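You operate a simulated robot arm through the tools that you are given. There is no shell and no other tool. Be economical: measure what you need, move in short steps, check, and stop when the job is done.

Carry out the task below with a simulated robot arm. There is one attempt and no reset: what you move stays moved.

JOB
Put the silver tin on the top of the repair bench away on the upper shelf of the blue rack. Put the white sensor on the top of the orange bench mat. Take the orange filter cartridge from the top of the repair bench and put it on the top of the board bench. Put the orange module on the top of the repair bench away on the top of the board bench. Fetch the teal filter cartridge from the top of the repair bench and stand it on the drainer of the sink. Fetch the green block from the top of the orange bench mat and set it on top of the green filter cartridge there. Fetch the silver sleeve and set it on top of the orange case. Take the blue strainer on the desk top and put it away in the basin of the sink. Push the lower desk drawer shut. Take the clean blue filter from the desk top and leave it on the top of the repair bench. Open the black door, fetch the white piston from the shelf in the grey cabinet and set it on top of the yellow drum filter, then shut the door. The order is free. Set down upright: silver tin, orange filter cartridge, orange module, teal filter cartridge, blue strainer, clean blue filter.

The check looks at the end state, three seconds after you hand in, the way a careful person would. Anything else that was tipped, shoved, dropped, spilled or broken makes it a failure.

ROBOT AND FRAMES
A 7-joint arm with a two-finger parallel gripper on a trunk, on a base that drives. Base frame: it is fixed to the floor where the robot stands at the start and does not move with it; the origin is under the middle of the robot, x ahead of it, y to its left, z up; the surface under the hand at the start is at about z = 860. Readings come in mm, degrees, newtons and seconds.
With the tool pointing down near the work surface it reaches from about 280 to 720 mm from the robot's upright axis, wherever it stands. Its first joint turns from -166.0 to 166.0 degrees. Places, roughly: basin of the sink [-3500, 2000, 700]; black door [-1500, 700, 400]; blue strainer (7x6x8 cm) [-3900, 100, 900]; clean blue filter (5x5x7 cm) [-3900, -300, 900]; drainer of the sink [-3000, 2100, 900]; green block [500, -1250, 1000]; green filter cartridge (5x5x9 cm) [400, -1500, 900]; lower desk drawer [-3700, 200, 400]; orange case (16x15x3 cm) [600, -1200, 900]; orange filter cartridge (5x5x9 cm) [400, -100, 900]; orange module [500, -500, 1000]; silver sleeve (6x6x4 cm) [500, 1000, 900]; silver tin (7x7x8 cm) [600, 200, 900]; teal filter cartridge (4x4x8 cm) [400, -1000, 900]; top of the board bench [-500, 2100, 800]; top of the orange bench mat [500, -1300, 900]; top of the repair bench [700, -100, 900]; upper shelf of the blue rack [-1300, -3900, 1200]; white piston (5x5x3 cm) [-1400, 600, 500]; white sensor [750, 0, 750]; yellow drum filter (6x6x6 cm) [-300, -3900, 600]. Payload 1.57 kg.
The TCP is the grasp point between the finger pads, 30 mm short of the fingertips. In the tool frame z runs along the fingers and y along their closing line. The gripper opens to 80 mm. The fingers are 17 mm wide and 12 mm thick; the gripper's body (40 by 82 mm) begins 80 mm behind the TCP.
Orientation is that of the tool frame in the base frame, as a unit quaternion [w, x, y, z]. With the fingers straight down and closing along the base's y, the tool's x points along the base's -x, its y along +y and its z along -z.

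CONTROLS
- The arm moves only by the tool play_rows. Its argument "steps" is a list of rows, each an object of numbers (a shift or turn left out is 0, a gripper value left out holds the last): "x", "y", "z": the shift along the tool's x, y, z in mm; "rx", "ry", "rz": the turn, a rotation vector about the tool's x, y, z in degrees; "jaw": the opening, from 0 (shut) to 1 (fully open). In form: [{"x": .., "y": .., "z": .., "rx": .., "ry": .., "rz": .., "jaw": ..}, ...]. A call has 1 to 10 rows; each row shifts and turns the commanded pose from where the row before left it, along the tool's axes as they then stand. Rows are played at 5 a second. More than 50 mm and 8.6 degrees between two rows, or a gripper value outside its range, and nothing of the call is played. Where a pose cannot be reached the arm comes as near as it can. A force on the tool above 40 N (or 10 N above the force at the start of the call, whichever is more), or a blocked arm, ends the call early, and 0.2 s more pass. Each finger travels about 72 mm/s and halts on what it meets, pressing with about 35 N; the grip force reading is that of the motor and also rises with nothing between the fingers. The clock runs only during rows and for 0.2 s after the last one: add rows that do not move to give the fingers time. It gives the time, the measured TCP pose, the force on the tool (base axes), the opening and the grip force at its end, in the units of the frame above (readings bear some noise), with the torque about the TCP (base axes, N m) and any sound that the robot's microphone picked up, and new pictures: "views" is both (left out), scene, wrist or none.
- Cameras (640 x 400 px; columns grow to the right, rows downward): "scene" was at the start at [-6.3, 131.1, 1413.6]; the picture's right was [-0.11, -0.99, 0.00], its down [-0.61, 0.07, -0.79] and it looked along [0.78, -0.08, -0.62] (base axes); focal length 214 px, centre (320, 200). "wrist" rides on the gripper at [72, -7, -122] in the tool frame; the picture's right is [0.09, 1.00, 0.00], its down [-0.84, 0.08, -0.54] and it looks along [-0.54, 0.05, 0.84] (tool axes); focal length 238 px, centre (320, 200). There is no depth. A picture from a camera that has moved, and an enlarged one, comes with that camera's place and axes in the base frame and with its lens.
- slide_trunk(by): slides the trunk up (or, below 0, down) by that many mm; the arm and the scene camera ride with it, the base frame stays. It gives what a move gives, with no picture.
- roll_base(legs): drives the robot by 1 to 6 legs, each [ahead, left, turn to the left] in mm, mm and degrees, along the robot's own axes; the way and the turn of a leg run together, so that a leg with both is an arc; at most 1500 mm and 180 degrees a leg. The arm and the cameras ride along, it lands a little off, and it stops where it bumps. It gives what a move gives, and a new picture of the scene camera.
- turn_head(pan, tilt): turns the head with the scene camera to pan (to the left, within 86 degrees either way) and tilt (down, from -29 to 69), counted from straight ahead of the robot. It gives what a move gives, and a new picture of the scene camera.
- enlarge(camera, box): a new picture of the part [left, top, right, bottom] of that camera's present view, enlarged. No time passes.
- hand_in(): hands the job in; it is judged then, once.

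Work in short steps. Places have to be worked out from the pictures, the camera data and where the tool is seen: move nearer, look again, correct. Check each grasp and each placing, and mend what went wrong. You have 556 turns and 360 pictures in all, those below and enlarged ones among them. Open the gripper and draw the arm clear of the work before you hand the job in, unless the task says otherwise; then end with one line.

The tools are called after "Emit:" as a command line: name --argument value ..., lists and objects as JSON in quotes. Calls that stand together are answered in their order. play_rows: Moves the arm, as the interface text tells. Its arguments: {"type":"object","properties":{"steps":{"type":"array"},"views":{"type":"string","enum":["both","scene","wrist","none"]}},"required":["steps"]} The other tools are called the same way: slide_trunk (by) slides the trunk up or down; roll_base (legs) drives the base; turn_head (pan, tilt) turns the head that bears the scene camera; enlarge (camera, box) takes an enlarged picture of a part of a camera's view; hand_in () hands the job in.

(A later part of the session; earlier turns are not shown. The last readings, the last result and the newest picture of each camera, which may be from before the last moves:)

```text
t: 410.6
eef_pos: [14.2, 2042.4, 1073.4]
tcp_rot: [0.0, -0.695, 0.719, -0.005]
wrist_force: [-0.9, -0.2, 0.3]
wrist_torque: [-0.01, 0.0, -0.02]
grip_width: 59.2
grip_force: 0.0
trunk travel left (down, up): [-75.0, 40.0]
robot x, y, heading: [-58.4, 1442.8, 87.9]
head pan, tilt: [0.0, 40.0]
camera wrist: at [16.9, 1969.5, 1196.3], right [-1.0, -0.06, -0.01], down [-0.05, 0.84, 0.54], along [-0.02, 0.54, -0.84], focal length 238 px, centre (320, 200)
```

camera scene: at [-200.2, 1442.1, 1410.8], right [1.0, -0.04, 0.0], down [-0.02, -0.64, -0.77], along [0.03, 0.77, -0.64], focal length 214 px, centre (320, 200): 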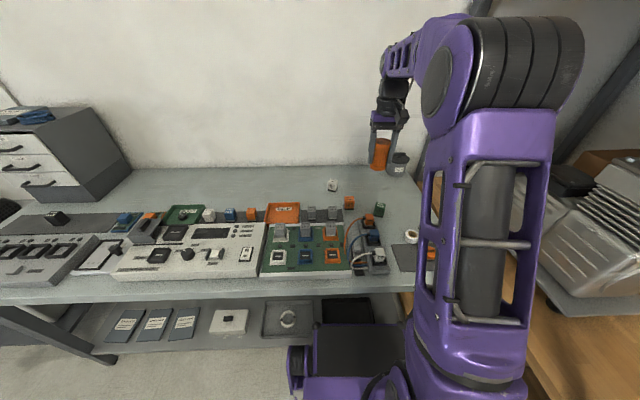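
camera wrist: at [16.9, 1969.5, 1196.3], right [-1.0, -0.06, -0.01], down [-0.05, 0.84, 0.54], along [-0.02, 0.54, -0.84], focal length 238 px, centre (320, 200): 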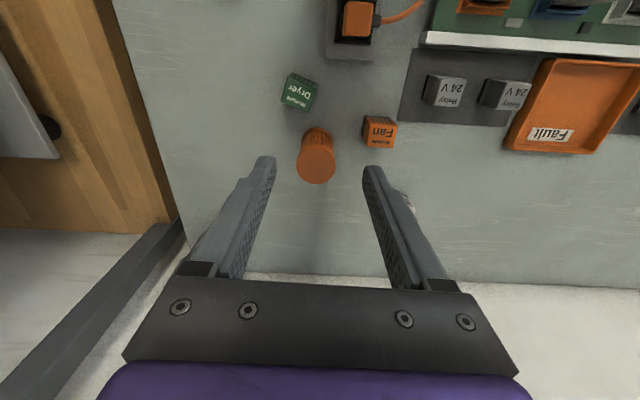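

Cartridge stands on the board bench. Next the cabinet: I pull the arm in, drive left along the aisle and turn to face the black door.

Emit:
play_rows --steps '[{"x": 45}, {"x": 45}, {"x": 45, "y": 30}, {"x": 10, "y": 40}, {"z": -30}]' --views "none"

Emit:
roll_base --legs '[[-140, 0, 2], [0, 1350, 0], [0, 0, 90], [0, 0, 90]]'

```text
refused: row 3 steps farther than a row can; nothing moved
```

```text
t: 432.5
eef_pos: [-1467.4, 731.3, 1072.9]
tcp_rot: [-0.006, 0.717, 0.697, -0.001]
wrist_force: [-0.5, 1.7, -1.0]
wrist_torque: [-0.04, -0.01, -0.03]
grip_width: 59.3
grip_force: 0.1
trunk travel left (down, up): [-75.0, 40.0]
robot x, y, heading: [-1401.5, 1333.2, -91.9]
head pan, tilt: [0.0, 40.0]
camera scene: at [-1261.8, 1332.6, 1410.8], right [-1.0, 0.03, 0.0], down [0.02, 0.64, -0.77], along [-0.02, -0.77, -0.64], focal length 214 px, centre (320, 200)
```

scene: 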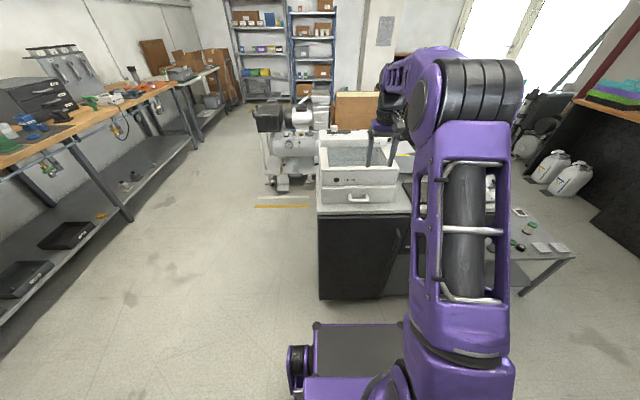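

The black door fills the cabinet front with its handle on my right (x≈-1620) and hinge at x≈-1280. I pull the arm in and shift right and back to make room for the swing.

Emit:
play_rows --steps '[{"x": 45}, {"x": 45}, {"x": 45}, {}]' --views "none"

Emit:
roll_base --legs '[[0, -310, 1.9], [-60, 0, 0]]'

Emit:
enlarge --camera "scene" --box '[160, 150, 360, 310]'

```text
t: 433.5
eef_pos: [-1461.6, 864.8, 1073.7]
tcp_rot: [-0.005, 0.717, 0.697, -0.001]
wrist_force: [-0.6, 0.1, -0.8]
wrist_torque: [-0.01, -0.01, 0.02]
grip_width: 59.3
grip_force: 0.0
trunk travel left (down, up): [-75.0, 40.0]
robot x, y, heading: [-1401.3, 1325.0, -91.9]
head pan, tilt: [0.0, 40.0]
```

```text
t: 437.6
eef_pos: [-1759.3, 926.5, 1073.7]
tcp_rot: [-0.005, 0.707, 0.707, 0.0]
wrist_force: [-1.1, -0.3, 0.4]
wrist_torque: [0.06, -0.02, 0.02]
grip_width: 59.0
grip_force: 0.0
trunk travel left (down, up): [-75.0, 40.0]
robot x, y, heading: [-1710.8, 1392.1, -89.9]
head pan, tilt: [0.0, 40.0]
camera scene: at [-1571.3, 1399.6, 1410.8], right [-1.0, 0.0, 0.0], down [0.0, 0.64, -0.77], along [0.0, -0.77, -0.64], focal length 214 px, centre (320, 200)
```

scene: 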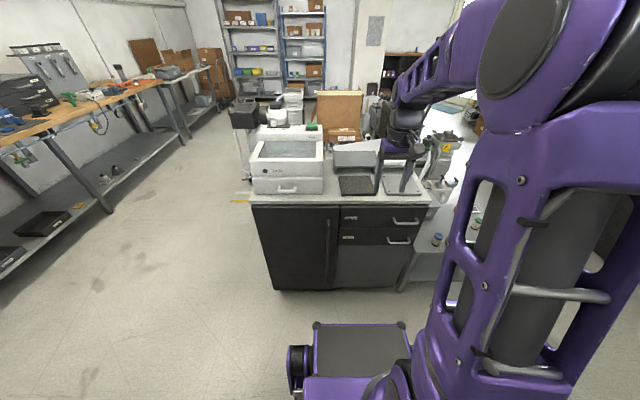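

```text
2.50 times, centred on (260, 230) of scene
camera zoom: at [-1571.3, 1399.6, 1410.8], right [-1.0, 0.0, 0.0], down [0.0, 0.64, -0.77], along [0.0, -0.77, -0.64], focal length 536 px, centre (470, 125)
```

zoom: 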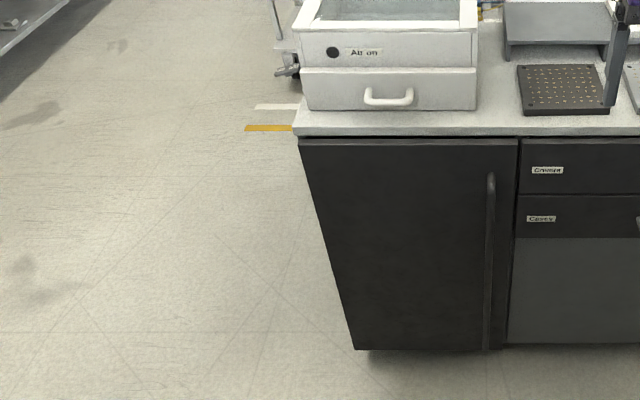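

The door handle is a long vertical bar at x≈-1610, about y≈740, z 150–750. I bring the hand down in front of it.

Emit:
play_rows --steps '[{"y": 16.5, "z": 39}, {"y": 16.5, "z": 39}, {"y": 16.5, "z": 39}, {"y": 16.5, "z": 39}, {"y": 16.5, "z": 39}, {"y": 16.5, "z": 39}, {"y": 16.5, "z": 39}, {"y": 16.5, "z": 39}, {"y": 16.5, "z": 39, "jaw": 0.6}, {}]' --views "none"

Emit:
play_rows --steps '[{"ry": -7.5}, {"ry": -7.5}, {"ry": -7.5}, {"ry": -7.5}, {"ry": -7.5}, {"ry": -7.5}, {}]' --views "both"

```text
t: 439.8
eef_pos: [-1613.7, 929.1, 719.7]
tcp_rot: [-0.005, 0.707, 0.707, -0.001]
wrist_force: [-1.1, 0.3, 0.0]
wrist_torque: [-0.01, -0.04, -0.03]
grip_width: 47.9
grip_force: 0.1
trunk travel left (down, up): [-75.0, 40.0]
robot x, y, heading: [-1708.8, 1397.0, -90.4]
head pan, tilt: [0.0, 40.0]
```

```text
t: 441.4
eef_pos: [-1614.0, 929.7, 723.1]
tcp_rot: [0.266, 0.654, 0.655, -0.271]
wrist_force: [1.3, 0.5, -0.9]
wrist_torque: [0.01, 0.02, 0.02]
grip_width: 47.9
grip_force: 0.0
trunk travel left (down, up): [-75.0, 40.0]
robot x, y, heading: [-1705.9, 1393.0, -90.1]
head pan, tilt: [0.0, 40.0]
camera scene: at [-1571.3, 1399.7, 1410.8], right [-1.0, 0.0, 0.0], down [0.0, 0.64, -0.77], along [0.0, -0.77, -0.64], focal length 214 px, centre (320, 200)
camera wrist: at [-1620.1, 1064.9, 759.1], right [1.0, 0.06, -0.07], down [0.09, -0.21, 0.97], along [0.05, -0.97, -0.22], focal length 238 px, centre (320, 200)
```

scene: 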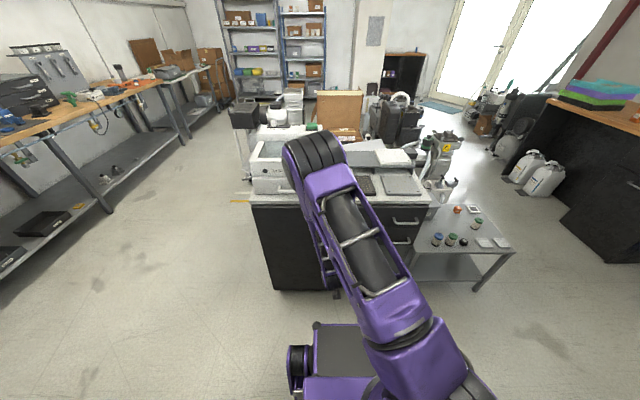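
wrist: 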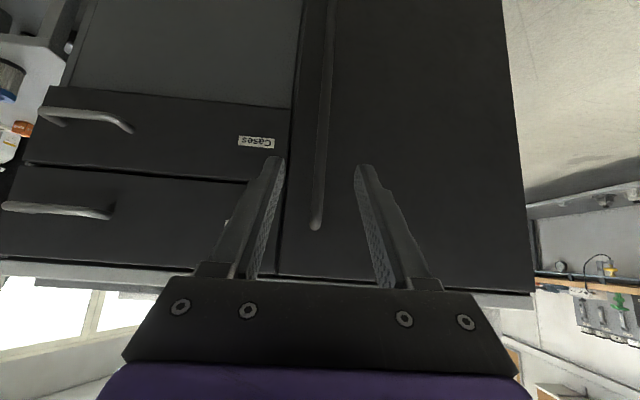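

I move toward the bar, first to about y=790.

Emit:
play_rows --steps '[{"x": -12, "y": 2, "z": 37.7}, {"x": -12, "y": 2, "z": 37.7}, {"x": -12, "y": 2, "z": 37.7}, {"x": -11.5, "y": 2, "z": 37.5}, {}]' --views "wrist"

```text
t: 442.6
eef_pos: [-1606.7, 788.2, 648.5]
tcp_rot: [0.265, 0.654, 0.655, -0.27]
wrist_force: [1.3, 0.5, 0.5]
wrist_torque: [0.0, 0.02, -0.01]
grip_width: 47.8
grip_force: 0.1
trunk travel left (down, up): [-75.0, 40.0]
robot x, y, heading: [-1711.0, 1396.1, -89.9]
head pan, tilt: [0.0, 40.0]
camera wrist: at [-1613.7, 924.2, 685.8], right [1.0, 0.06, -0.07], down [0.08, -0.22, 0.97], along [0.05, -0.97, -0.22], focal length 238 px, centre (320, 200)
```

wrist: 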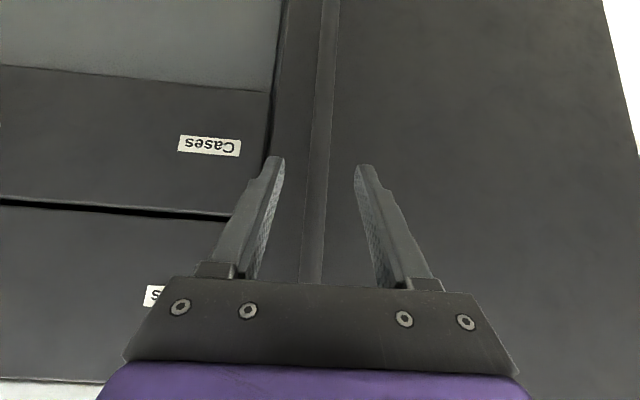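

The bar is centred between the fingers. I move in 34 mm more and close.

Emit:
play_rows --steps '[{"x": -12, "z": 12}, {"x": -7, "z": 7}, {"x": -5, "z": 5}, {}]' --views "wrist"

```text
t: 443.6
eef_pos: [-1606.8, 754.5, 647.9]
tcp_rot: [0.266, 0.653, 0.655, -0.271]
wrist_force: [-0.3, 0.0, 0.4]
wrist_torque: [0.01, -0.02, -0.01]
grip_width: 47.9
grip_force: 0.0
trunk travel left (down, up): [-75.0, 40.0]
robot x, y, heading: [-1710.4, 1396.2, -90.1]
head pan, tilt: [0.0, 40.0]
camera wrist: at [-1613.7, 890.9, 685.6], right [1.0, 0.06, -0.07], down [0.09, -0.22, 0.97], along [0.05, -0.97, -0.22], focal length 238 px, centre (320, 200)
```

wrist: 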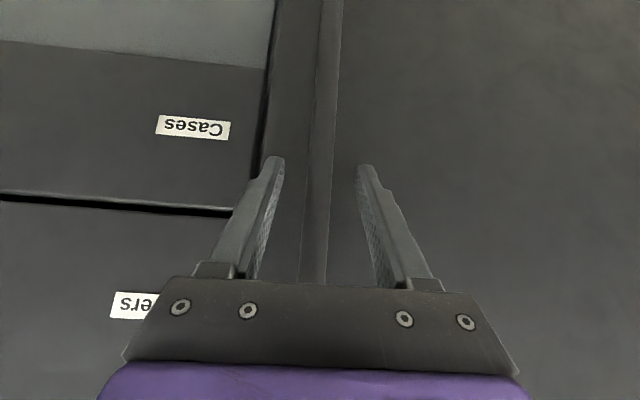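

Emit:
play_rows --steps '[{"jaw": 0.0}, {}, {}, {}, {}]' --views "wrist"

```text
t: 444.8
eef_pos: [-1607.4, 754.8, 649.5]
tcp_rot: [0.265, 0.654, 0.655, -0.271]
wrist_force: [-5.1, -0.3, -0.6]
wrist_torque: [-0.04, -0.72, -0.04]
grip_width: 15.7
grip_force: 31.4
trunk travel left (down, up): [-75.0, 40.0]
robot x, y, heading: [-1713.7, 1391.0, -89.9]
head pan, tilt: [0.0, 40.0]
camera wrist: at [-1614.2, 891.1, 685.7], right [1.0, 0.06, -0.07], down [0.08, -0.22, 0.97], along [0.05, -0.97, -0.22], focal length 238 px, centre (320, 200)
```

wrist: 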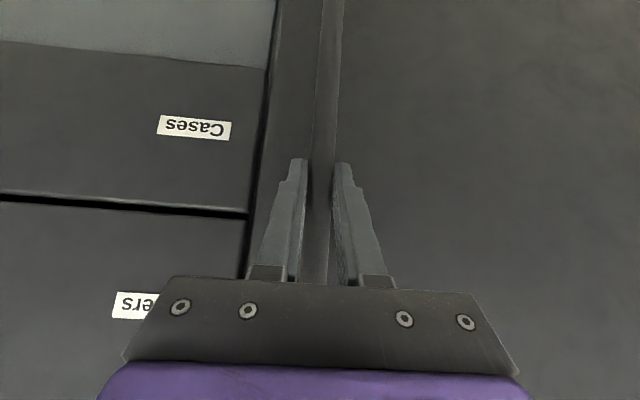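

Gripping the handle bar (15.7 mm). I pull along the door's arc about the hinge, turning the tool with it, 20° first.

Emit:
play_rows --steps '[{"x": 20.1, "y": 5.6, "z": -20.1, "rx": 3.5, "rz": 3.5}, {"x": 20.1, "y": 5.6, "z": -20.1, "rx": 3.5, "rz": 3.5}, {"x": 20.1, "y": 5.6, "z": -20.1, "rx": 3.5, "rz": 3.5}, {"x": 20.1, "y": 5.6, "z": -20.1, "rx": 3.5, "rz": 3.5}, {}]' --views "both"

```text
t: 446.0
eef_pos: [-1571.5, 864.3, 648.0]
tcp_rot: [0.214, 0.756, 0.532, -0.315]
wrist_force: [-17.9, 10.6, -0.6]
wrist_torque: [-0.14, -0.58, -0.02]
grip_width: 15.9
grip_force: 31.6
trunk travel left (down, up): [-75.0, 40.0]
robot x, y, heading: [-1709.9, 1395.6, -90.3]
head pan, tilt: [0.0, 40.0]
camera scene: at [-1572.3, 1400.2, 1410.8], right [-1.0, 0.0, 0.0], down [0.0, 0.64, -0.77], along [0.0, -0.77, -0.64], focal length 214 px, centre (320, 200)
camera wrist: at [-1529.9, 994.8, 685.5], right [0.96, -0.28, -0.08], down [0.01, -0.23, 0.97], along [-0.29, -0.93, -0.22], focal length 238 px, centre (320, 200)
```

scene: 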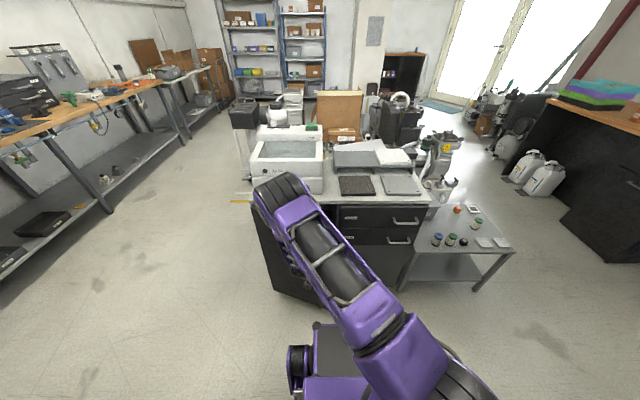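
wrist: 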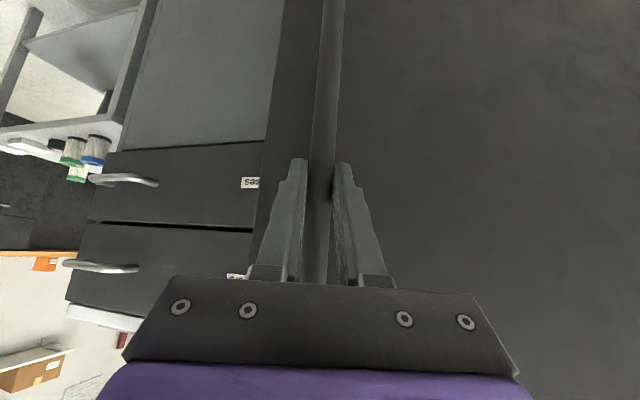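

Door is moving (~20°). I continue another 15° with a slightly straighter pull.

Emit:
play_rows --steps '[{"x": 20.3, "y": 3, "z": -20.3, "rx": 3.5, "rz": 3.5}, {"x": 20.3, "y": 3, "z": -20.3, "rx": 3.5, "rz": 3.5}, {"x": 20.3, "y": 4, "z": -20.3, "rx": 3.5, "rz": 3.5}, {}]' --views "none"

```text
t: 447.0
eef_pos: [-1519.8, 936.4, 647.3]
tcp_rot: [0.176, 0.817, 0.431, -0.34]
wrist_force: [5.0, -4.4, 2.7]
wrist_torque: [-0.21, -0.45, 0.23]
grip_width: 15.5
grip_force: 31.0
trunk travel left (down, up): [-75.0, 40.0]
robot x, y, heading: [-1707.8, 1397.1, -90.2]
head pan, tilt: [0.0, 40.0]
```

Door is ~35° open. I release the bar, retreat along the door normal, and will then push the door from its inner side with a vertical tool over its top edge.

Emit:
play_rows --steps '[{"jaw": 0.6}, {}, {"x": 15, "z": -15}, {"x": 33, "z": -33}, {"x": 33, "z": -33}, {"rx": -3.5, "rz": -3.5}, {"rx": -3.5, "rz": -3.5}, {"rx": -3.5, "rz": -3.5}, {"rx": -3.5, "rz": -3.5}]' --views "both"

```text
t: 449.0
eef_pos: [-1459.0, 1032.8, 648.4]
tcp_rot: [0.229, 0.732, 0.565, -0.305]
wrist_force: [-0.7, -0.2, 0.3]
wrist_torque: [0.03, -0.03, 0.0]
grip_width: 47.9
grip_force: 0.1
trunk travel left (down, up): [-75.0, 40.0]
robot x, y, heading: [-1711.5, 1397.8, -90.1]
head pan, tilt: [0.0, 40.0]
camera scene: at [-1571.3, 1399.7, 1410.8], right [-1.0, 0.0, 0.0], down [0.0, 0.64, -0.77], along [0.0, -0.77, -0.64], focal length 214 px, centre (320, 200)
camera wrist: at [-1430.2, 1165.5, 685.2], right [0.98, -0.19, -0.07], down [0.03, -0.23, 0.97], along [-0.2, -0.95, -0.22], focal length 238 px, centre (320, 200)
```

scene: 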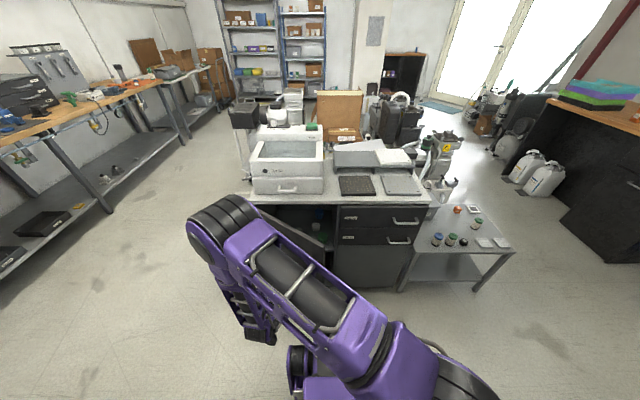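
wrist: 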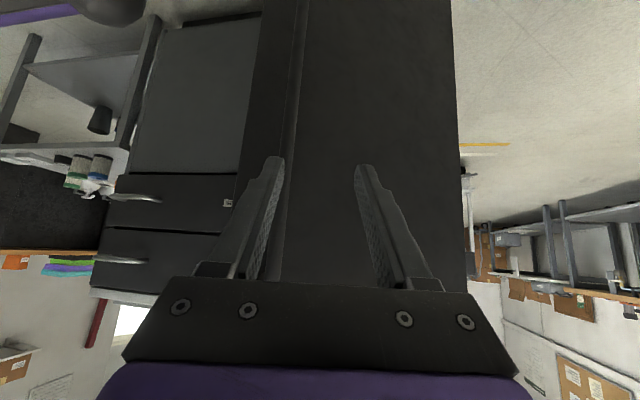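

Emit:
play_rows --steps '[{"rx": -3.5, "rz": -3.5}, {"rx": -3.5, "rz": -3.5}, {"rx": -3.5, "rz": -3.5}, {"ry": 7.5}, {"ry": 7.5}, {"ry": 7.5}, {"ry": 7.5}, {"ry": 7.5}, {"ry": 7.5}, {}]' --views "none"

Emit:
play_rows --steps '[{"z": -45, "jaw": 0.0}, {"z": -45}, {"z": -45}, {"z": -45}, {"z": -45}, {"z": -45}, {"y": -40}, {"y": -40}, {}]' --views "both"

```text
t: 451.2
eef_pos: [-1459.4, 1030.4, 649.4]
tcp_rot: [-0.006, 0.708, 0.706, -0.001]
wrist_force: [-0.6, 0.3, -1.3]
wrist_torque: [-0.01, -0.03, 0.01]
grip_width: 47.9
grip_force: 0.1
trunk travel left (down, up): [-75.0, 40.0]
robot x, y, heading: [-1709.1, 1393.5, -89.9]
head pan, tilt: [0.0, 40.0]
```

```text
t: 453.2
eef_pos: [-1535.2, 1028.4, 917.4]
tcp_rot: [-0.006, 0.707, 0.707, -0.001]
wrist_force: [0.8, -0.1, 0.4]
wrist_torque: [0.0, -0.02, -0.02]
grip_width: 0.0
grip_force: 21.7
trunk travel left (down, up): [-75.0, 40.0]
robot x, y, heading: [-1709.5, 1396.5, -90.0]
head pan, tilt: [0.0, 40.0]
camera scene: at [-1571.4, 1399.8, 1410.8], right [-1.0, 0.0, 0.0], down [0.0, 0.64, -0.77], along [0.0, -0.77, -0.64], focal length 214 px, centre (320, 200)
camera wrist: at [-1541.5, 1098.6, 1041.6], right [1.0, 0.09, -0.01], down [0.08, -0.84, 0.54], along [0.04, -0.53, -0.84], focal length 238 px, centre (320, 200)
```

scene: 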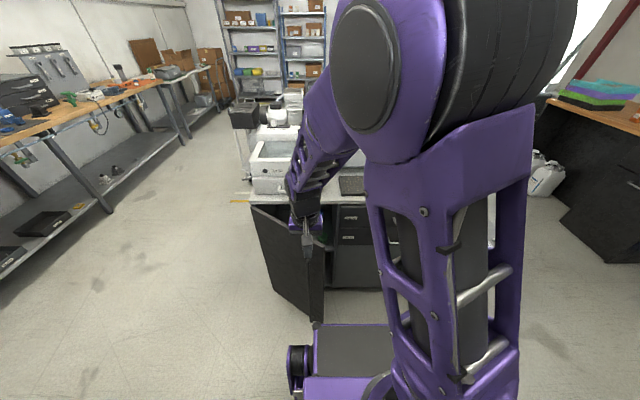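
wrist: 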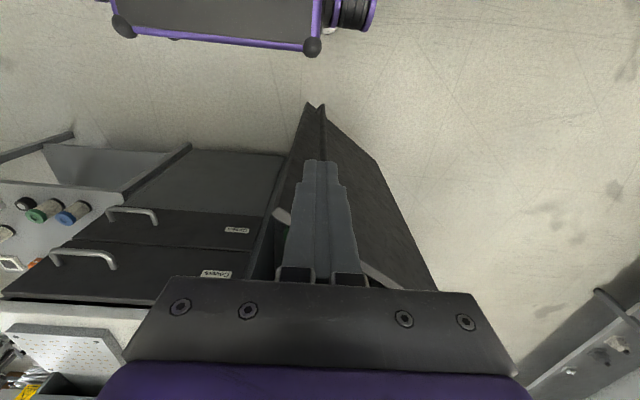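

I move over the door's top edge to its inner side near (-1553,836).

Emit:
play_rows --steps '[{"x": -39, "y": -5}, {"x": -39, "y": -5}, {"x": -39, "y": -5}, {"x": -39, "y": -5}, {"x": -36}, {}]' --views "both"

```text
t: 454.6
eef_pos: [-1557.0, 837.1, 918.2]
tcp_rot: [-0.005, 0.707, 0.707, -0.001]
wrist_force: [-0.1, 1.1, 0.3]
wrist_torque: [-0.04, 0.04, 0.01]
grip_width: 0.1
grip_force: 21.4
trunk travel left (down, up): [-75.0, 40.0]
robot x, y, heading: [-1709.6, 1395.8, -90.1]
head pan, tilt: [0.0, 40.0]
camera scene: at [-1571.3, 1399.6, 1410.8], right [-1.0, 0.0, 0.0], down [0.0, 0.64, -0.77], along [0.0, -0.77, -0.64], focal length 214 px, centre (320, 200)
camera wrist: at [-1563.6, 907.6, 1043.1], right [1.0, 0.09, -0.01], down [0.08, -0.84, 0.54], along [0.04, -0.53, -0.84], focal length 238 px, centre (320, 200)
```

scene: 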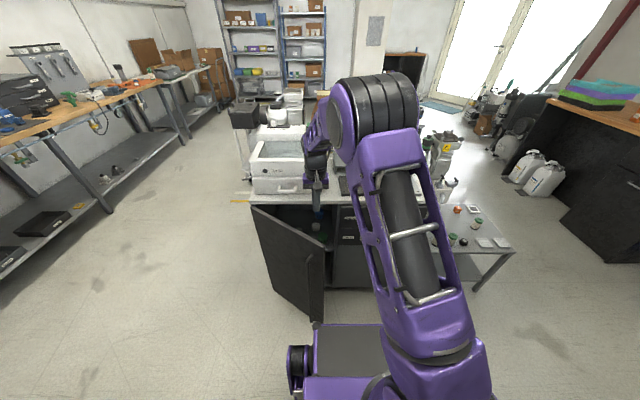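
wrist: 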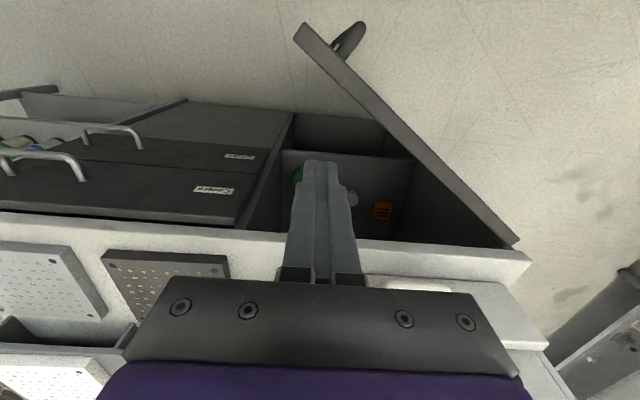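

Good view: shelf with the white piston inside. I lower the closed fingers behind the door and sweep it open along its arc.

Emit:
play_rows --steps '[{"z": 45}, {"z": 45}, {"z": 38}, {"x": 38.8, "y": 22}, {"x": 35.1, "y": 27.3}, {"x": 30.9, "y": 32.1}, {"x": 26.1, "y": 36.3}, {}]' --views "both"

```text
t: 456.4
eef_pos: [-1439.0, 969.7, 791.2]
tcp_rot: [-0.007, 0.708, 0.706, 0.0]
wrist_force: [0.3, -0.3, -0.5]
wrist_torque: [0.02, 0.0, 0.0]
grip_width: 0.3
grip_force: 21.0
trunk travel left (down, up): [-75.0, 40.0]
robot x, y, heading: [-1710.7, 1392.1, -90.1]
head pan, tilt: [0.0, 40.0]
camera scene: at [-1571.3, 1399.8, 1410.8], right [-1.0, 0.0, 0.0], down [0.0, 0.64, -0.77], along [0.0, -0.77, -0.64], focal length 214 px, centre (320, 200)
camera wrist: at [-1445.5, 1040.2, 915.0], right [1.0, 0.09, -0.01], down [0.08, -0.84, 0.54], along [0.04, -0.53, -0.84], focal length 238 px, centre (320, 200)
```

scene: 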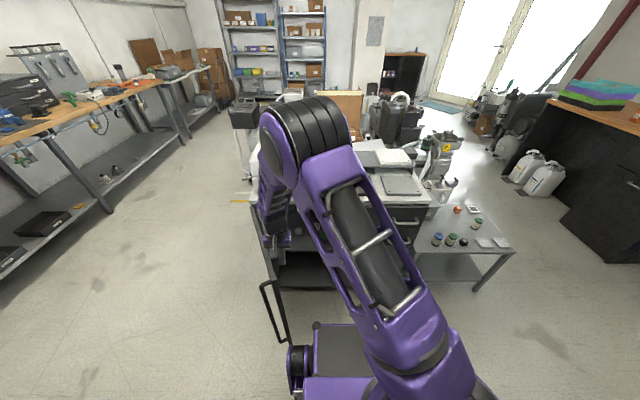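
wrist: 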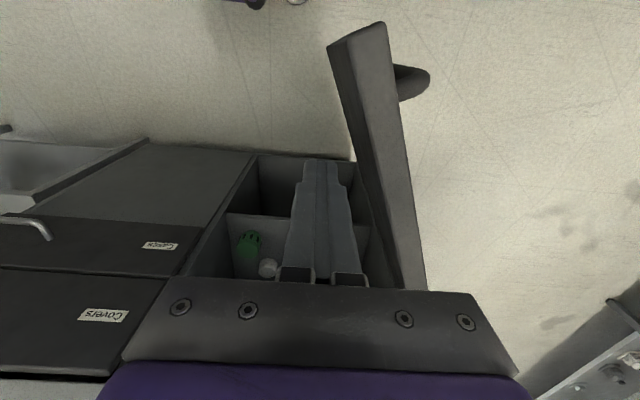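

The door swings freely, now ~75°. I push it further.

Emit:
play_rows --steps '[{"x": 20.4, "y": 39.8}, {"x": 14.4, "y": 42.2}, {"x": 8.2, "y": 43.7}, {"x": 1.8, "y": 44.3}, {}]' --views "both"

```text
t: 457.6
eef_pos: [-1267.5, 1015.0, 791.4]
tcp_rot: [-0.006, 0.708, 0.706, 0.0]
wrist_force: [-1.1, -0.6, -0.2]
wrist_torque: [-0.01, -0.02, 0.0]
grip_width: 0.0
grip_force: 21.6
trunk travel left (down, up): [-75.0, 40.0]
robot x, y, heading: [-1708.0, 1395.5, -90.1]
head pan, tilt: [0.0, 40.0]
camera scene: at [-1571.2, 1399.8, 1410.8], right [-1.0, 0.0, 0.0], down [0.0, 0.64, -0.77], along [0.0, -0.77, -0.64], focal length 214 px, centre (320, 200)
camera wrist: at [-1273.8, 1084.3, 914.3], right [1.0, 0.09, -0.01], down [0.08, -0.84, 0.54], along [0.04, -0.53, -0.84], focal length 238 px, centre (320, 200)
```

scene: 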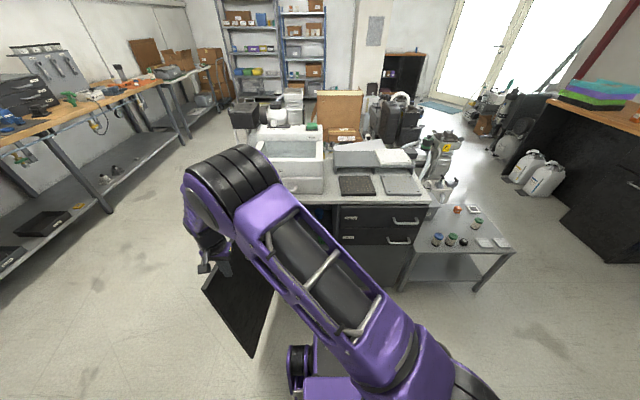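
wrist: 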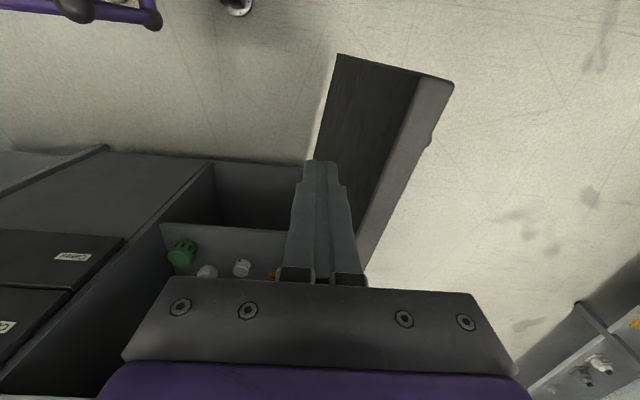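

Door is well open (~105°). I bring the hand in front of the opening and tilt it to look inside.

Emit:
play_rows --steps '[{"y": -45}, {"y": -45}, {"y": -45}, {"y": -30, "z": 30}, {"ry": -7.5, "z": 20}, {"ry": -7.5}, {"ry": -7.5}, {"ry": -7.5}, {"ry": -7.5}, {"ry": -7.5}]' --views "both"

```text
t: 459.8
eef_pos: [-1436.0, 1014.9, 741.0]
tcp_rot: [0.267, 0.653, 0.654, -0.273]
wrist_force: [-0.5, 0.6, 0.3]
wrist_torque: [0.0, -0.06, 0.0]
grip_width: 0.0
grip_force: 21.3
trunk travel left (down, up): [-75.0, 40.0]
robot x, y, heading: [-1711.8, 1390.8, -90.1]
head pan, tilt: [0.0, 40.0]
camera scene: at [-1571.5, 1399.5, 1410.9], right [-1.0, 0.0, 0.0], down [0.0, 0.64, -0.77], along [0.0, -0.77, -0.64], focal length 214 px, centre (320, 200)
camera wrist: at [-1442.6, 1150.3, 777.8], right [1.0, 0.06, -0.07], down [0.08, -0.21, 0.97], along [0.05, -0.98, -0.22], focal length 238 px, centre (320, 200)
```

scene: 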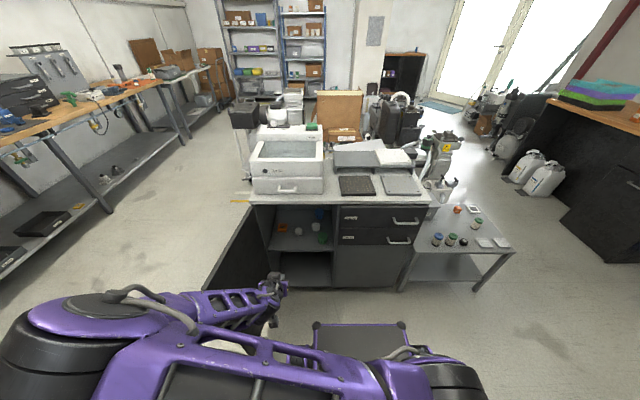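
wrist: 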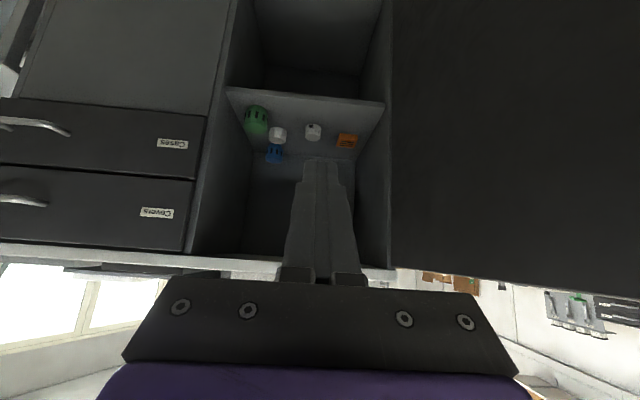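

Emit:
enlarge --camera "wrist" --box '[220, 70, 400, 190]'

Emit:
enlarge --camera "scene" --box '[240, 180, 360, 300]'

```text
3.33 times, centred on (310, 130) of wrist
camera zoom: at [-1442.6, 1150.3, 777.8], right [1.0, 0.06, -0.07], down [0.08, -0.21, 0.97], along [0.05, -0.98, -0.22], focal length 794 px, centre (353, 433)
```

zoom: 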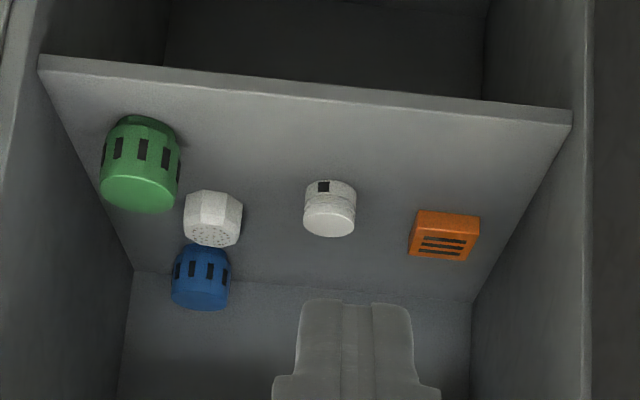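

```text
3.33 times, centred on (300, 240) of scene
camera zoom: at [-1571.5, 1399.5, 1410.9], right [-1.0, 0.0, 0.0], down [0.0, 0.64, -0.77], along [0.0, -0.77, -0.64], focal length 715 px, centre (387, 67)
```

zoom: 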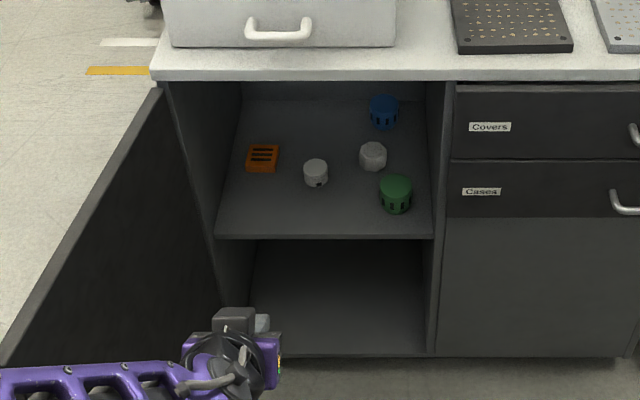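

The piston is the round one with a window, near (-1444,525), shelf z≈435. I swing the hand back ahead of the robot first and check the arm posture.

Emit:
play_rows --steps '[{"y": -45}, {"y": -45}, {"y": -45}, {"y": -45}, {"jaw": 1.0}]' --views "scene"

```text
t: 461.0
eef_pos: [-1617.9, 1015.2, 741.3]
tcp_rot: [0.265, 0.654, 0.655, -0.271]
wrist_force: [0.4, -0.5, -1.1]
wrist_torque: [-0.01, 0.01, 0.02]
grip_width: 52.6
grip_force: 0.0
trunk travel left (down, up): [-75.0, 40.0]
robot x, y, heading: [-1707.5, 1395.8, -90.3]
head pan, tilt: [0.0, 40.0]
camera scene: at [-1571.5, 1399.6, 1410.8], right [-1.0, 0.0, 0.0], down [0.0, 0.64, -0.77], along [0.0, -0.77, -0.64], focal length 214 px, centre (320, 200)
```

scene: 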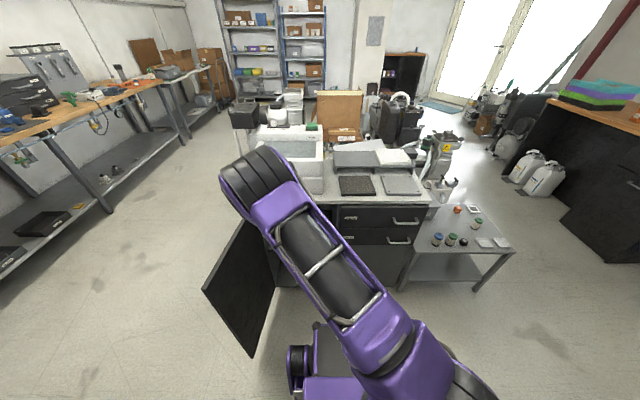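

Posture is good. I tilt 15° more toward horizontal, lower the trunk and drive to the opening.

Emit:
play_rows --steps '[{"ry": -7.5}, {"ry": -7.5}, {}]' --views "none"

Emit:
slide_trunk --by -75

Emit:
roll_base --legs '[[0, 170, 0], [120, 0, 0]]'

Emit:
play_rows --steps '[{}]' --views "wrist"

```text
t: 461.8
eef_pos: [-1615.5, 1015.9, 742.5]
tcp_rot: [0.35, 0.612, 0.615, -0.354]
wrist_force: [0.5, 0.4, -0.2]
wrist_torque: [-0.03, -0.01, 0.02]
grip_width: 80.4
grip_force: 0.0
trunk travel left (down, up): [-75.0, 40.0]
robot x, y, heading: [-1711.1, 1394.0, -89.8]
head pan, tilt: [0.0, 40.0]
```

```text
t: 462.9
eef_pos: [-1616.8, 1016.6, 666.6]
tcp_rot: [0.349, 0.612, 0.615, -0.354]
wrist_force: [0.1, -0.5, 0.5]
wrist_torque: [-0.02, -0.03, 0.0]
grip_width: 80.2
grip_force: 0.0
trunk travel left (down, up): [0.0, 115.0]
robot x, y, heading: [-1706.6, 1392.6, -90.2]
head pan, tilt: [0.0, 40.0]
```

```text
t: 466.0
eef_pos: [-1448.4, 896.0, 668.2]
tcp_rot: [0.349, 0.612, 0.615, -0.354]
wrist_force: [0.7, 0.3, 0.2]
wrist_torque: [0.0, 0.03, 0.02]
grip_width: 80.1
grip_force: 0.0
trunk travel left (down, up): [0.0, 115.0]
robot x, y, heading: [-1536.4, 1273.4, -90.1]
head pan, tilt: [0.0, 40.0]
camera scene: at [-1403.4, 1278.6, 1335.8], right [-1.0, 0.0, 0.0], down [0.0, 0.64, -0.77], along [0.0, -0.77, -0.64], focal length 214 px, centre (320, 200)
```

scene: 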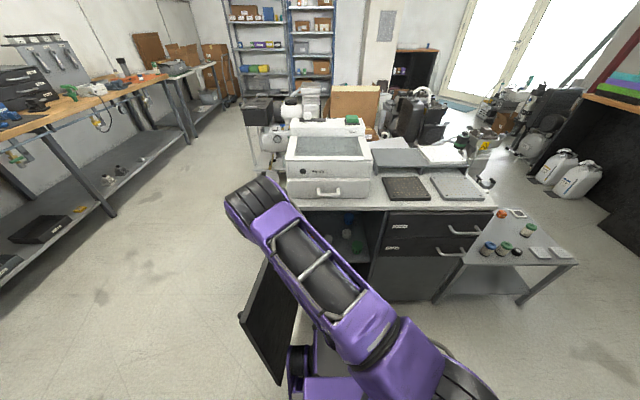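

```text
t: 466.4
eef_pos: [-1448.6, 894.9, 667.2]
tcp_rot: [0.349, 0.612, 0.614, -0.355]
wrist_force: [-0.2, -0.2, -0.3]
wrist_torque: [0.01, -0.01, 0.0]
grip_width: 80.0
grip_force: 0.0
trunk travel left (down, up): [0.0, 115.0]
robot x, y, heading: [-1541.2, 1276.5, -90.3]
head pan, tilt: [0.0, 40.0]
camera wrist: at [-1455.4, 1035.6, 667.7], right [1.0, 0.05, -0.09], down [0.09, 0.04, 1.0], along [0.05, -1.0, 0.04], focal length 238 px, centre (320, 200)
```

wrist: 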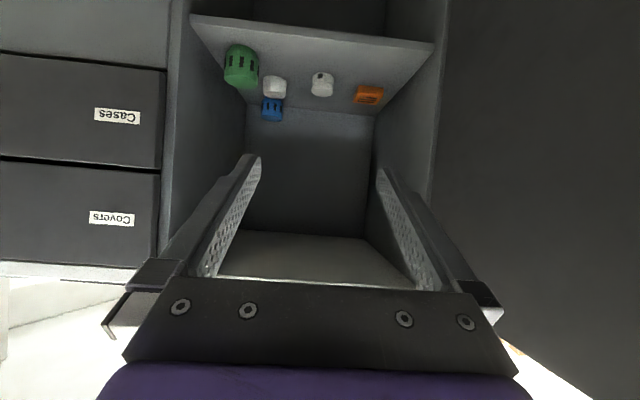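

Piston at about (-1447,524), shelf z≈428. I drive 80 mm closer and approach along the tool axis to a pre-grasp point.

Emit:
roll_base --legs '[[80, 0, 0]]'

Emit:
play_rows --steps '[{"x": 8, "z": 40, "jaw": 0.82}, {"x": 8, "z": 40}, {"x": 8, "z": 40}, {"x": 8, "z": 40}, {"x": 5, "z": 40}, {}]' --views "both"

```text
t: 467.5
eef_pos: [-1447.8, 818.3, 668.3]
tcp_rot: [0.349, 0.612, 0.615, -0.354]
wrist_force: [0.3, 0.0, 0.1]
wrist_torque: [-0.01, -0.04, 0.01]
grip_width: 79.8
grip_force: 0.0
trunk travel left (down, up): [0.0, 115.0]
robot x, y, heading: [-1540.3, 1195.8, -90.1]
head pan, tilt: [0.0, 40.0]
camera scene: at [-1403.6, 1201.6, 1335.8], right [-1.0, 0.0, 0.0], down [0.0, 0.64, -0.77], along [0.0, -0.77, -0.64], focal length 214 px, centre (320, 200)
```

scene: 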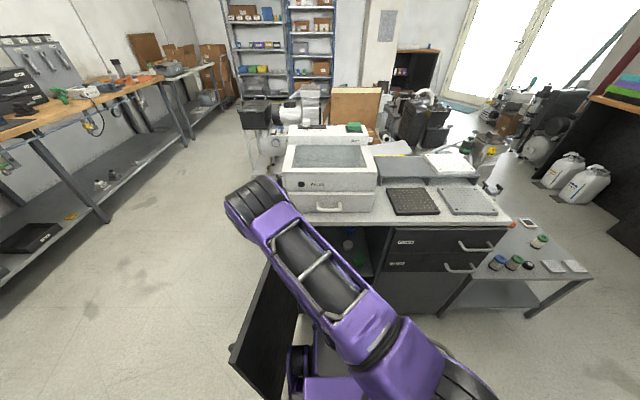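

```text
t: 468.9
eef_pos: [-1451.1, 663.2, 534.1]
tcp_rot: [0.349, 0.612, 0.615, -0.354]
wrist_force: [-0.8, 0.3, -0.8]
wrist_torque: [0.0, 0.0, 0.0]
grip_width: 65.4
grip_force: 0.0
trunk travel left (down, up): [0.0, 115.0]
robot x, y, heading: [-1541.7, 1193.0, -90.1]
head pan, tilt: [0.0, 40.0]
camera scene: at [-1403.6, 1201.5, 1335.8], right [-1.0, 0.0, 0.0], down [0.0, 0.64, -0.77], along [0.0, -0.77, -0.64], focal length 214 px, centre (320, 200)
camera wrist: at [-1457.2, 803.8, 535.2], right [1.0, 0.04, -0.09], down [0.09, 0.04, 1.0], along [0.05, -1.0, 0.04], focal length 238 px, centre (320, 200)
```

scene: 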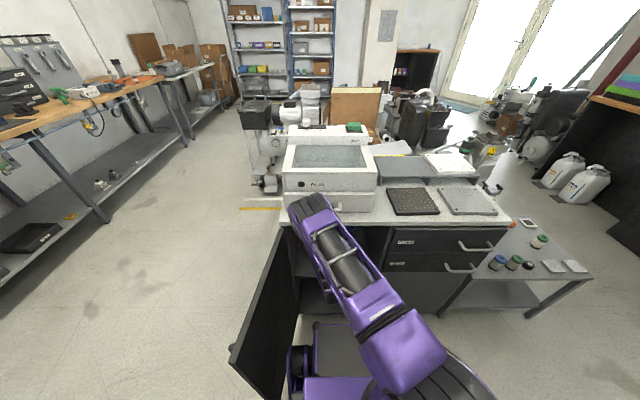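
wrist: 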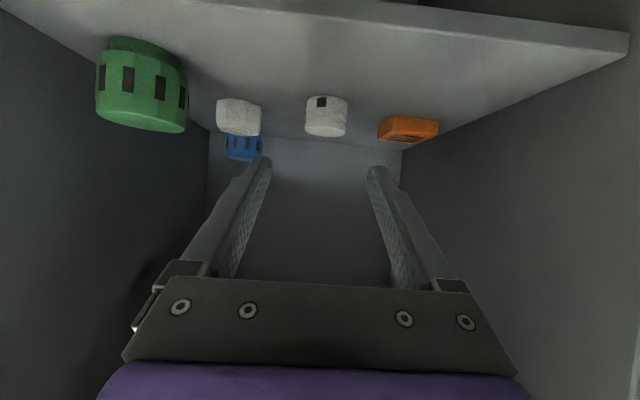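

Lined up; I shift 5 mm in x and advance along the tool axis.

Emit:
play_rows --steps '[{"y": 5, "z": 35}, {"z": 35}, {"z": 30}, {}]' --views "wrist"

```text
t: 469.9
eef_pos: [-1444.3, 577.2, 484.1]
tcp_rot: [0.349, 0.612, 0.614, -0.354]
wrist_force: [0.0, 0.0, -0.1]
wrist_torque: [0.0, -0.01, 0.04]
grip_width: 65.6
grip_force: 0.1
trunk travel left (down, up): [0.0, 115.0]
robot x, y, heading: [-1539.8, 1196.6, -90.2]
head pan, tilt: [0.0, 40.0]
camera wrist: at [-1451.8, 717.8, 484.8], right [1.0, 0.04, -0.09], down [0.09, 0.04, 1.0], along [0.05, -1.0, 0.04], focal length 238 px, centre (320, 200)
```

wrist: 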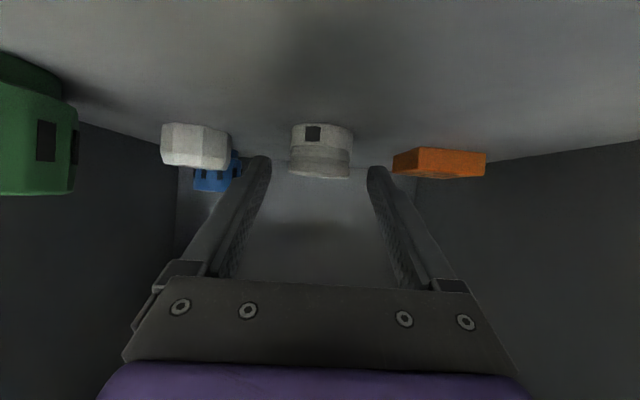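

Piston spans z 439–468 with centre y≈530. I advance the last 36 mm and close.

Emit:
play_rows --steps '[{"x": -1, "z": 15}, {"x": -2, "z": 14}, {"z": 7}, {}]' --views "wrist"

```text
t: 470.9
eef_pos: [-1446.1, 544.2, 467.5]
tcp_rot: [0.348, 0.613, 0.614, -0.354]
wrist_force: [0.2, 0.7, 0.0]
wrist_torque: [0.02, 0.02, -0.01]
grip_width: 65.6
grip_force: 0.0
trunk travel left (down, up): [0.0, 115.0]
robot x, y, heading: [-1541.5, 1194.5, -90.1]
head pan, tilt: [0.0, 40.0]
camera wrist: at [-1453.1, 685.3, 468.7], right [1.0, 0.04, -0.09], down [0.09, 0.04, 1.0], along [0.05, -1.0, 0.04], focal length 238 px, centre (320, 200)
```

wrist: 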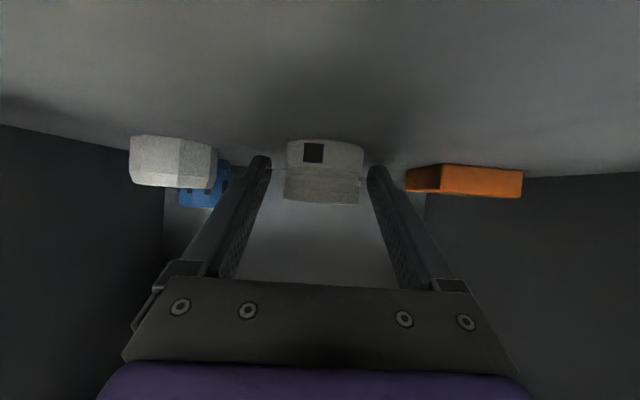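

Emit:
play_rows --steps '[{"z": 2, "jaw": 0.4}, {}, {}, {}, {}]' --views "wrist"

```text
t: 472.1
eef_pos: [-1446.3, 542.9, 467.7]
tcp_rot: [0.349, 0.613, 0.613, -0.355]
wrist_force: [1.0, 0.0, 4.1]
wrist_torque: [0.05, -0.07, 0.0]
grip_width: 40.4
grip_force: 35.3
trunk travel left (down, up): [0.0, 115.0]
robot x, y, heading: [-1541.5, 1195.1, -89.9]
head pan, tilt: [0.0, 40.0]
camera wrist: at [-1453.6, 683.8, 467.8], right [1.0, 0.04, -0.09], down [0.09, 0.05, 1.0], along [0.05, -1.0, 0.04], focal length 238 px, centre (320, 200)
```

wrist: 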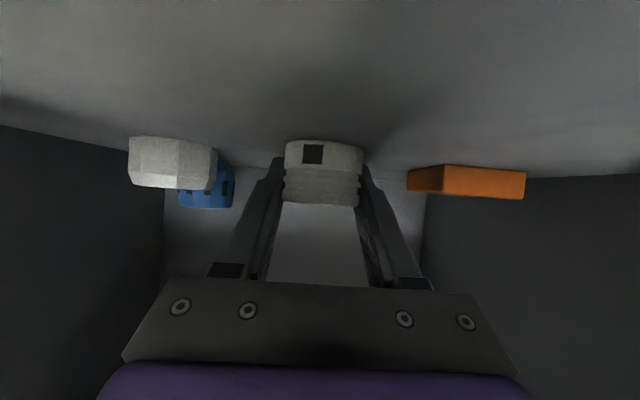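

Chord of 40 mm suggests I grip beyond the centre. I reopen, back 13 mm and re-close.

Emit:
play_rows --steps '[{"jaw": 0.8}, {}, {}, {"x": 6.5, "z": -11.2}, {}, {"jaw": 0.4}, {}, {}, {}, {}]' --views "wrist"

```text
t: 474.3
eef_pos: [-1445.1, 555.0, 467.0]
tcp_rot: [0.349, 0.613, 0.615, -0.354]
wrist_force: [1.1, 0.4, 1.7]
wrist_torque: [0.05, -0.13, -0.03]
grip_width: 40.5
grip_force: 34.8
trunk travel left (down, up): [0.0, 115.0]
robot x, y, heading: [-1543.7, 1194.6, -90.0]
head pan, tilt: [0.0, 40.0]
camera wrist: at [-1453.2, 697.2, 467.4], right [1.0, 0.04, -0.09], down [0.09, 0.04, 1.0], along [0.05, -1.0, 0.04], focal length 238 px, centre (320, 200)
```

wrist: 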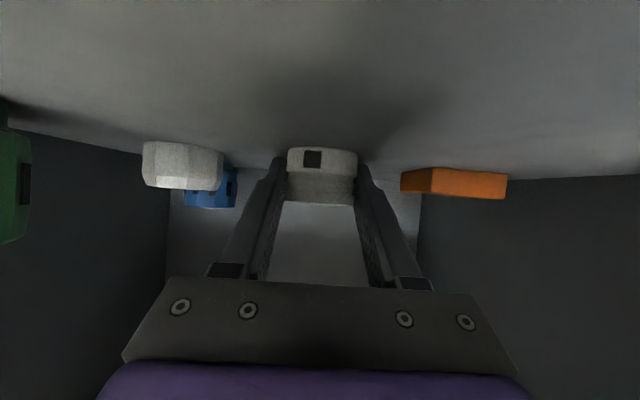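

Again 40.5 mm, so that's the true width there. I lift 20 mm and look.

Emit:
play_rows --steps '[{"x": -8.7, "z": -5}, {"x": -8.7, "z": -5}, {"x": -8.7, "z": -5}, {}]' --views "wrist"

```text
t: 475.3
eef_pos: [-1446.6, 555.7, 496.6]
tcp_rot: [0.349, 0.613, 0.614, -0.354]
wrist_force: [0.6, -0.6, -0.9]
wrist_torque: [-0.05, -0.03, 0.04]
grip_width: 40.5
grip_force: 35.1
trunk travel left (down, up): [0.0, 115.0]
robot x, y, heading: [-1542.6, 1196.6, -90.2]
head pan, tilt: [0.0, 40.0]
camera wrist: at [-1453.1, 696.7, 497.3], right [1.0, 0.04, -0.09], down [0.09, 0.04, 1.0], along [0.05, -1.0, 0.04], focal length 238 px, centre (320, 200)
```

wrist: 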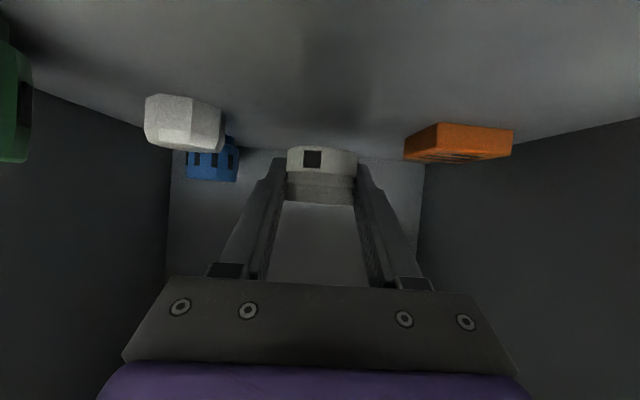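

Piston is held. I withdraw along the tool axis out of the cabinet.

Emit:
play_rows --steps '[{"z": -45}, {"z": -45}, {"z": -45}, {"z": -45}, {"z": -45}, {"z": -45}, {"z": -30}, {}]' --views "both"

```text
t: 477.1
eef_pos: [-1443.7, 814.7, 649.3]
tcp_rot: [0.348, 0.613, 0.614, -0.354]
wrist_force: [0.0, 0.4, -1.5]
wrist_torque: [0.0, 0.05, 0.03]
grip_width: 40.5
grip_force: 34.9
trunk travel left (down, up): [0.0, 115.0]
robot x, y, heading: [-1540.2, 1196.5, -90.3]
head pan, tilt: [0.0, 40.0]
camera scene: at [-1403.6, 1201.5, 1335.8], right [-1.0, 0.0, 0.0], down [0.0, 0.64, -0.77], along [0.0, -0.77, -0.64], focal length 214 px, centre (320, 200)
camera wrist: at [-1449.8, 955.5, 649.6], right [1.0, 0.04, -0.09], down [0.08, 0.04, 1.0], along [0.05, -1.0, 0.04], focal length 238 px, centre (320, 200)
```

scene: 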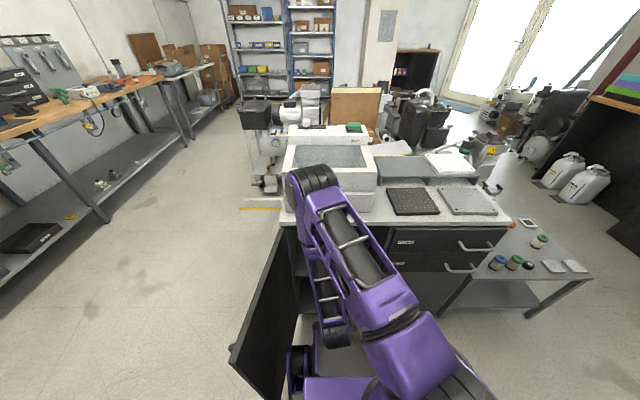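
wrist: 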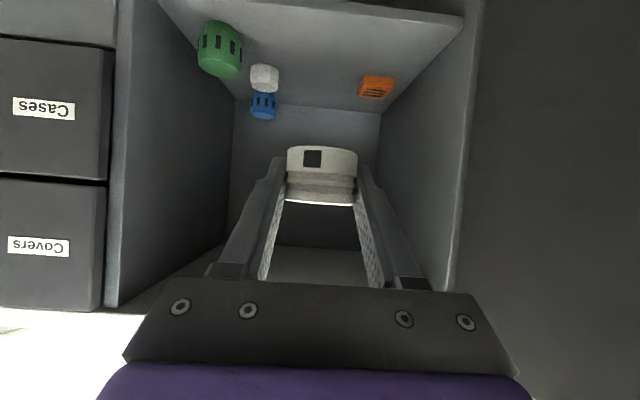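

Piston in hand. The open door sticks out to y≈1066, so I shift away, turn to face +x in the aisle, drive out, then turn toward the racks.

Emit:
roll_base --legs '[[-135, 0, 0], [0, -150, 0], [0, 0, 90], [1400, 0, 0]]'

```text
t: 485.6
eef_pos: [-1172.7, 1435.4, 649.4]
tcp_rot: [0.498, 0.002, 0.867, -0.005]
wrist_force: [0.8, 0.1, -1.3]
wrist_torque: [0.01, 0.03, 0.01]
grip_width: 40.8
grip_force: 35.1
trunk travel left (down, up): [0.0, 115.0]
robot x, y, heading: [-1553.4, 1337.0, -0.1]
head pan, tilt: [0.0, 40.0]
stopped in leg 4: the robot was blocked; the commanded pose is now the measured one
camera scene: at [-1561.1, 1478.2, 1335.8], right [-0.01, -1.0, 0.0], down [-0.64, 0.0, -0.77], along [0.77, -0.01, -0.64], focal length 214 px, centre (320, 200)
```

scene: 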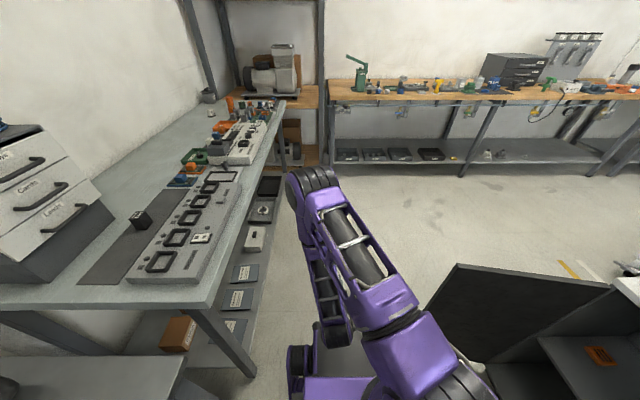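

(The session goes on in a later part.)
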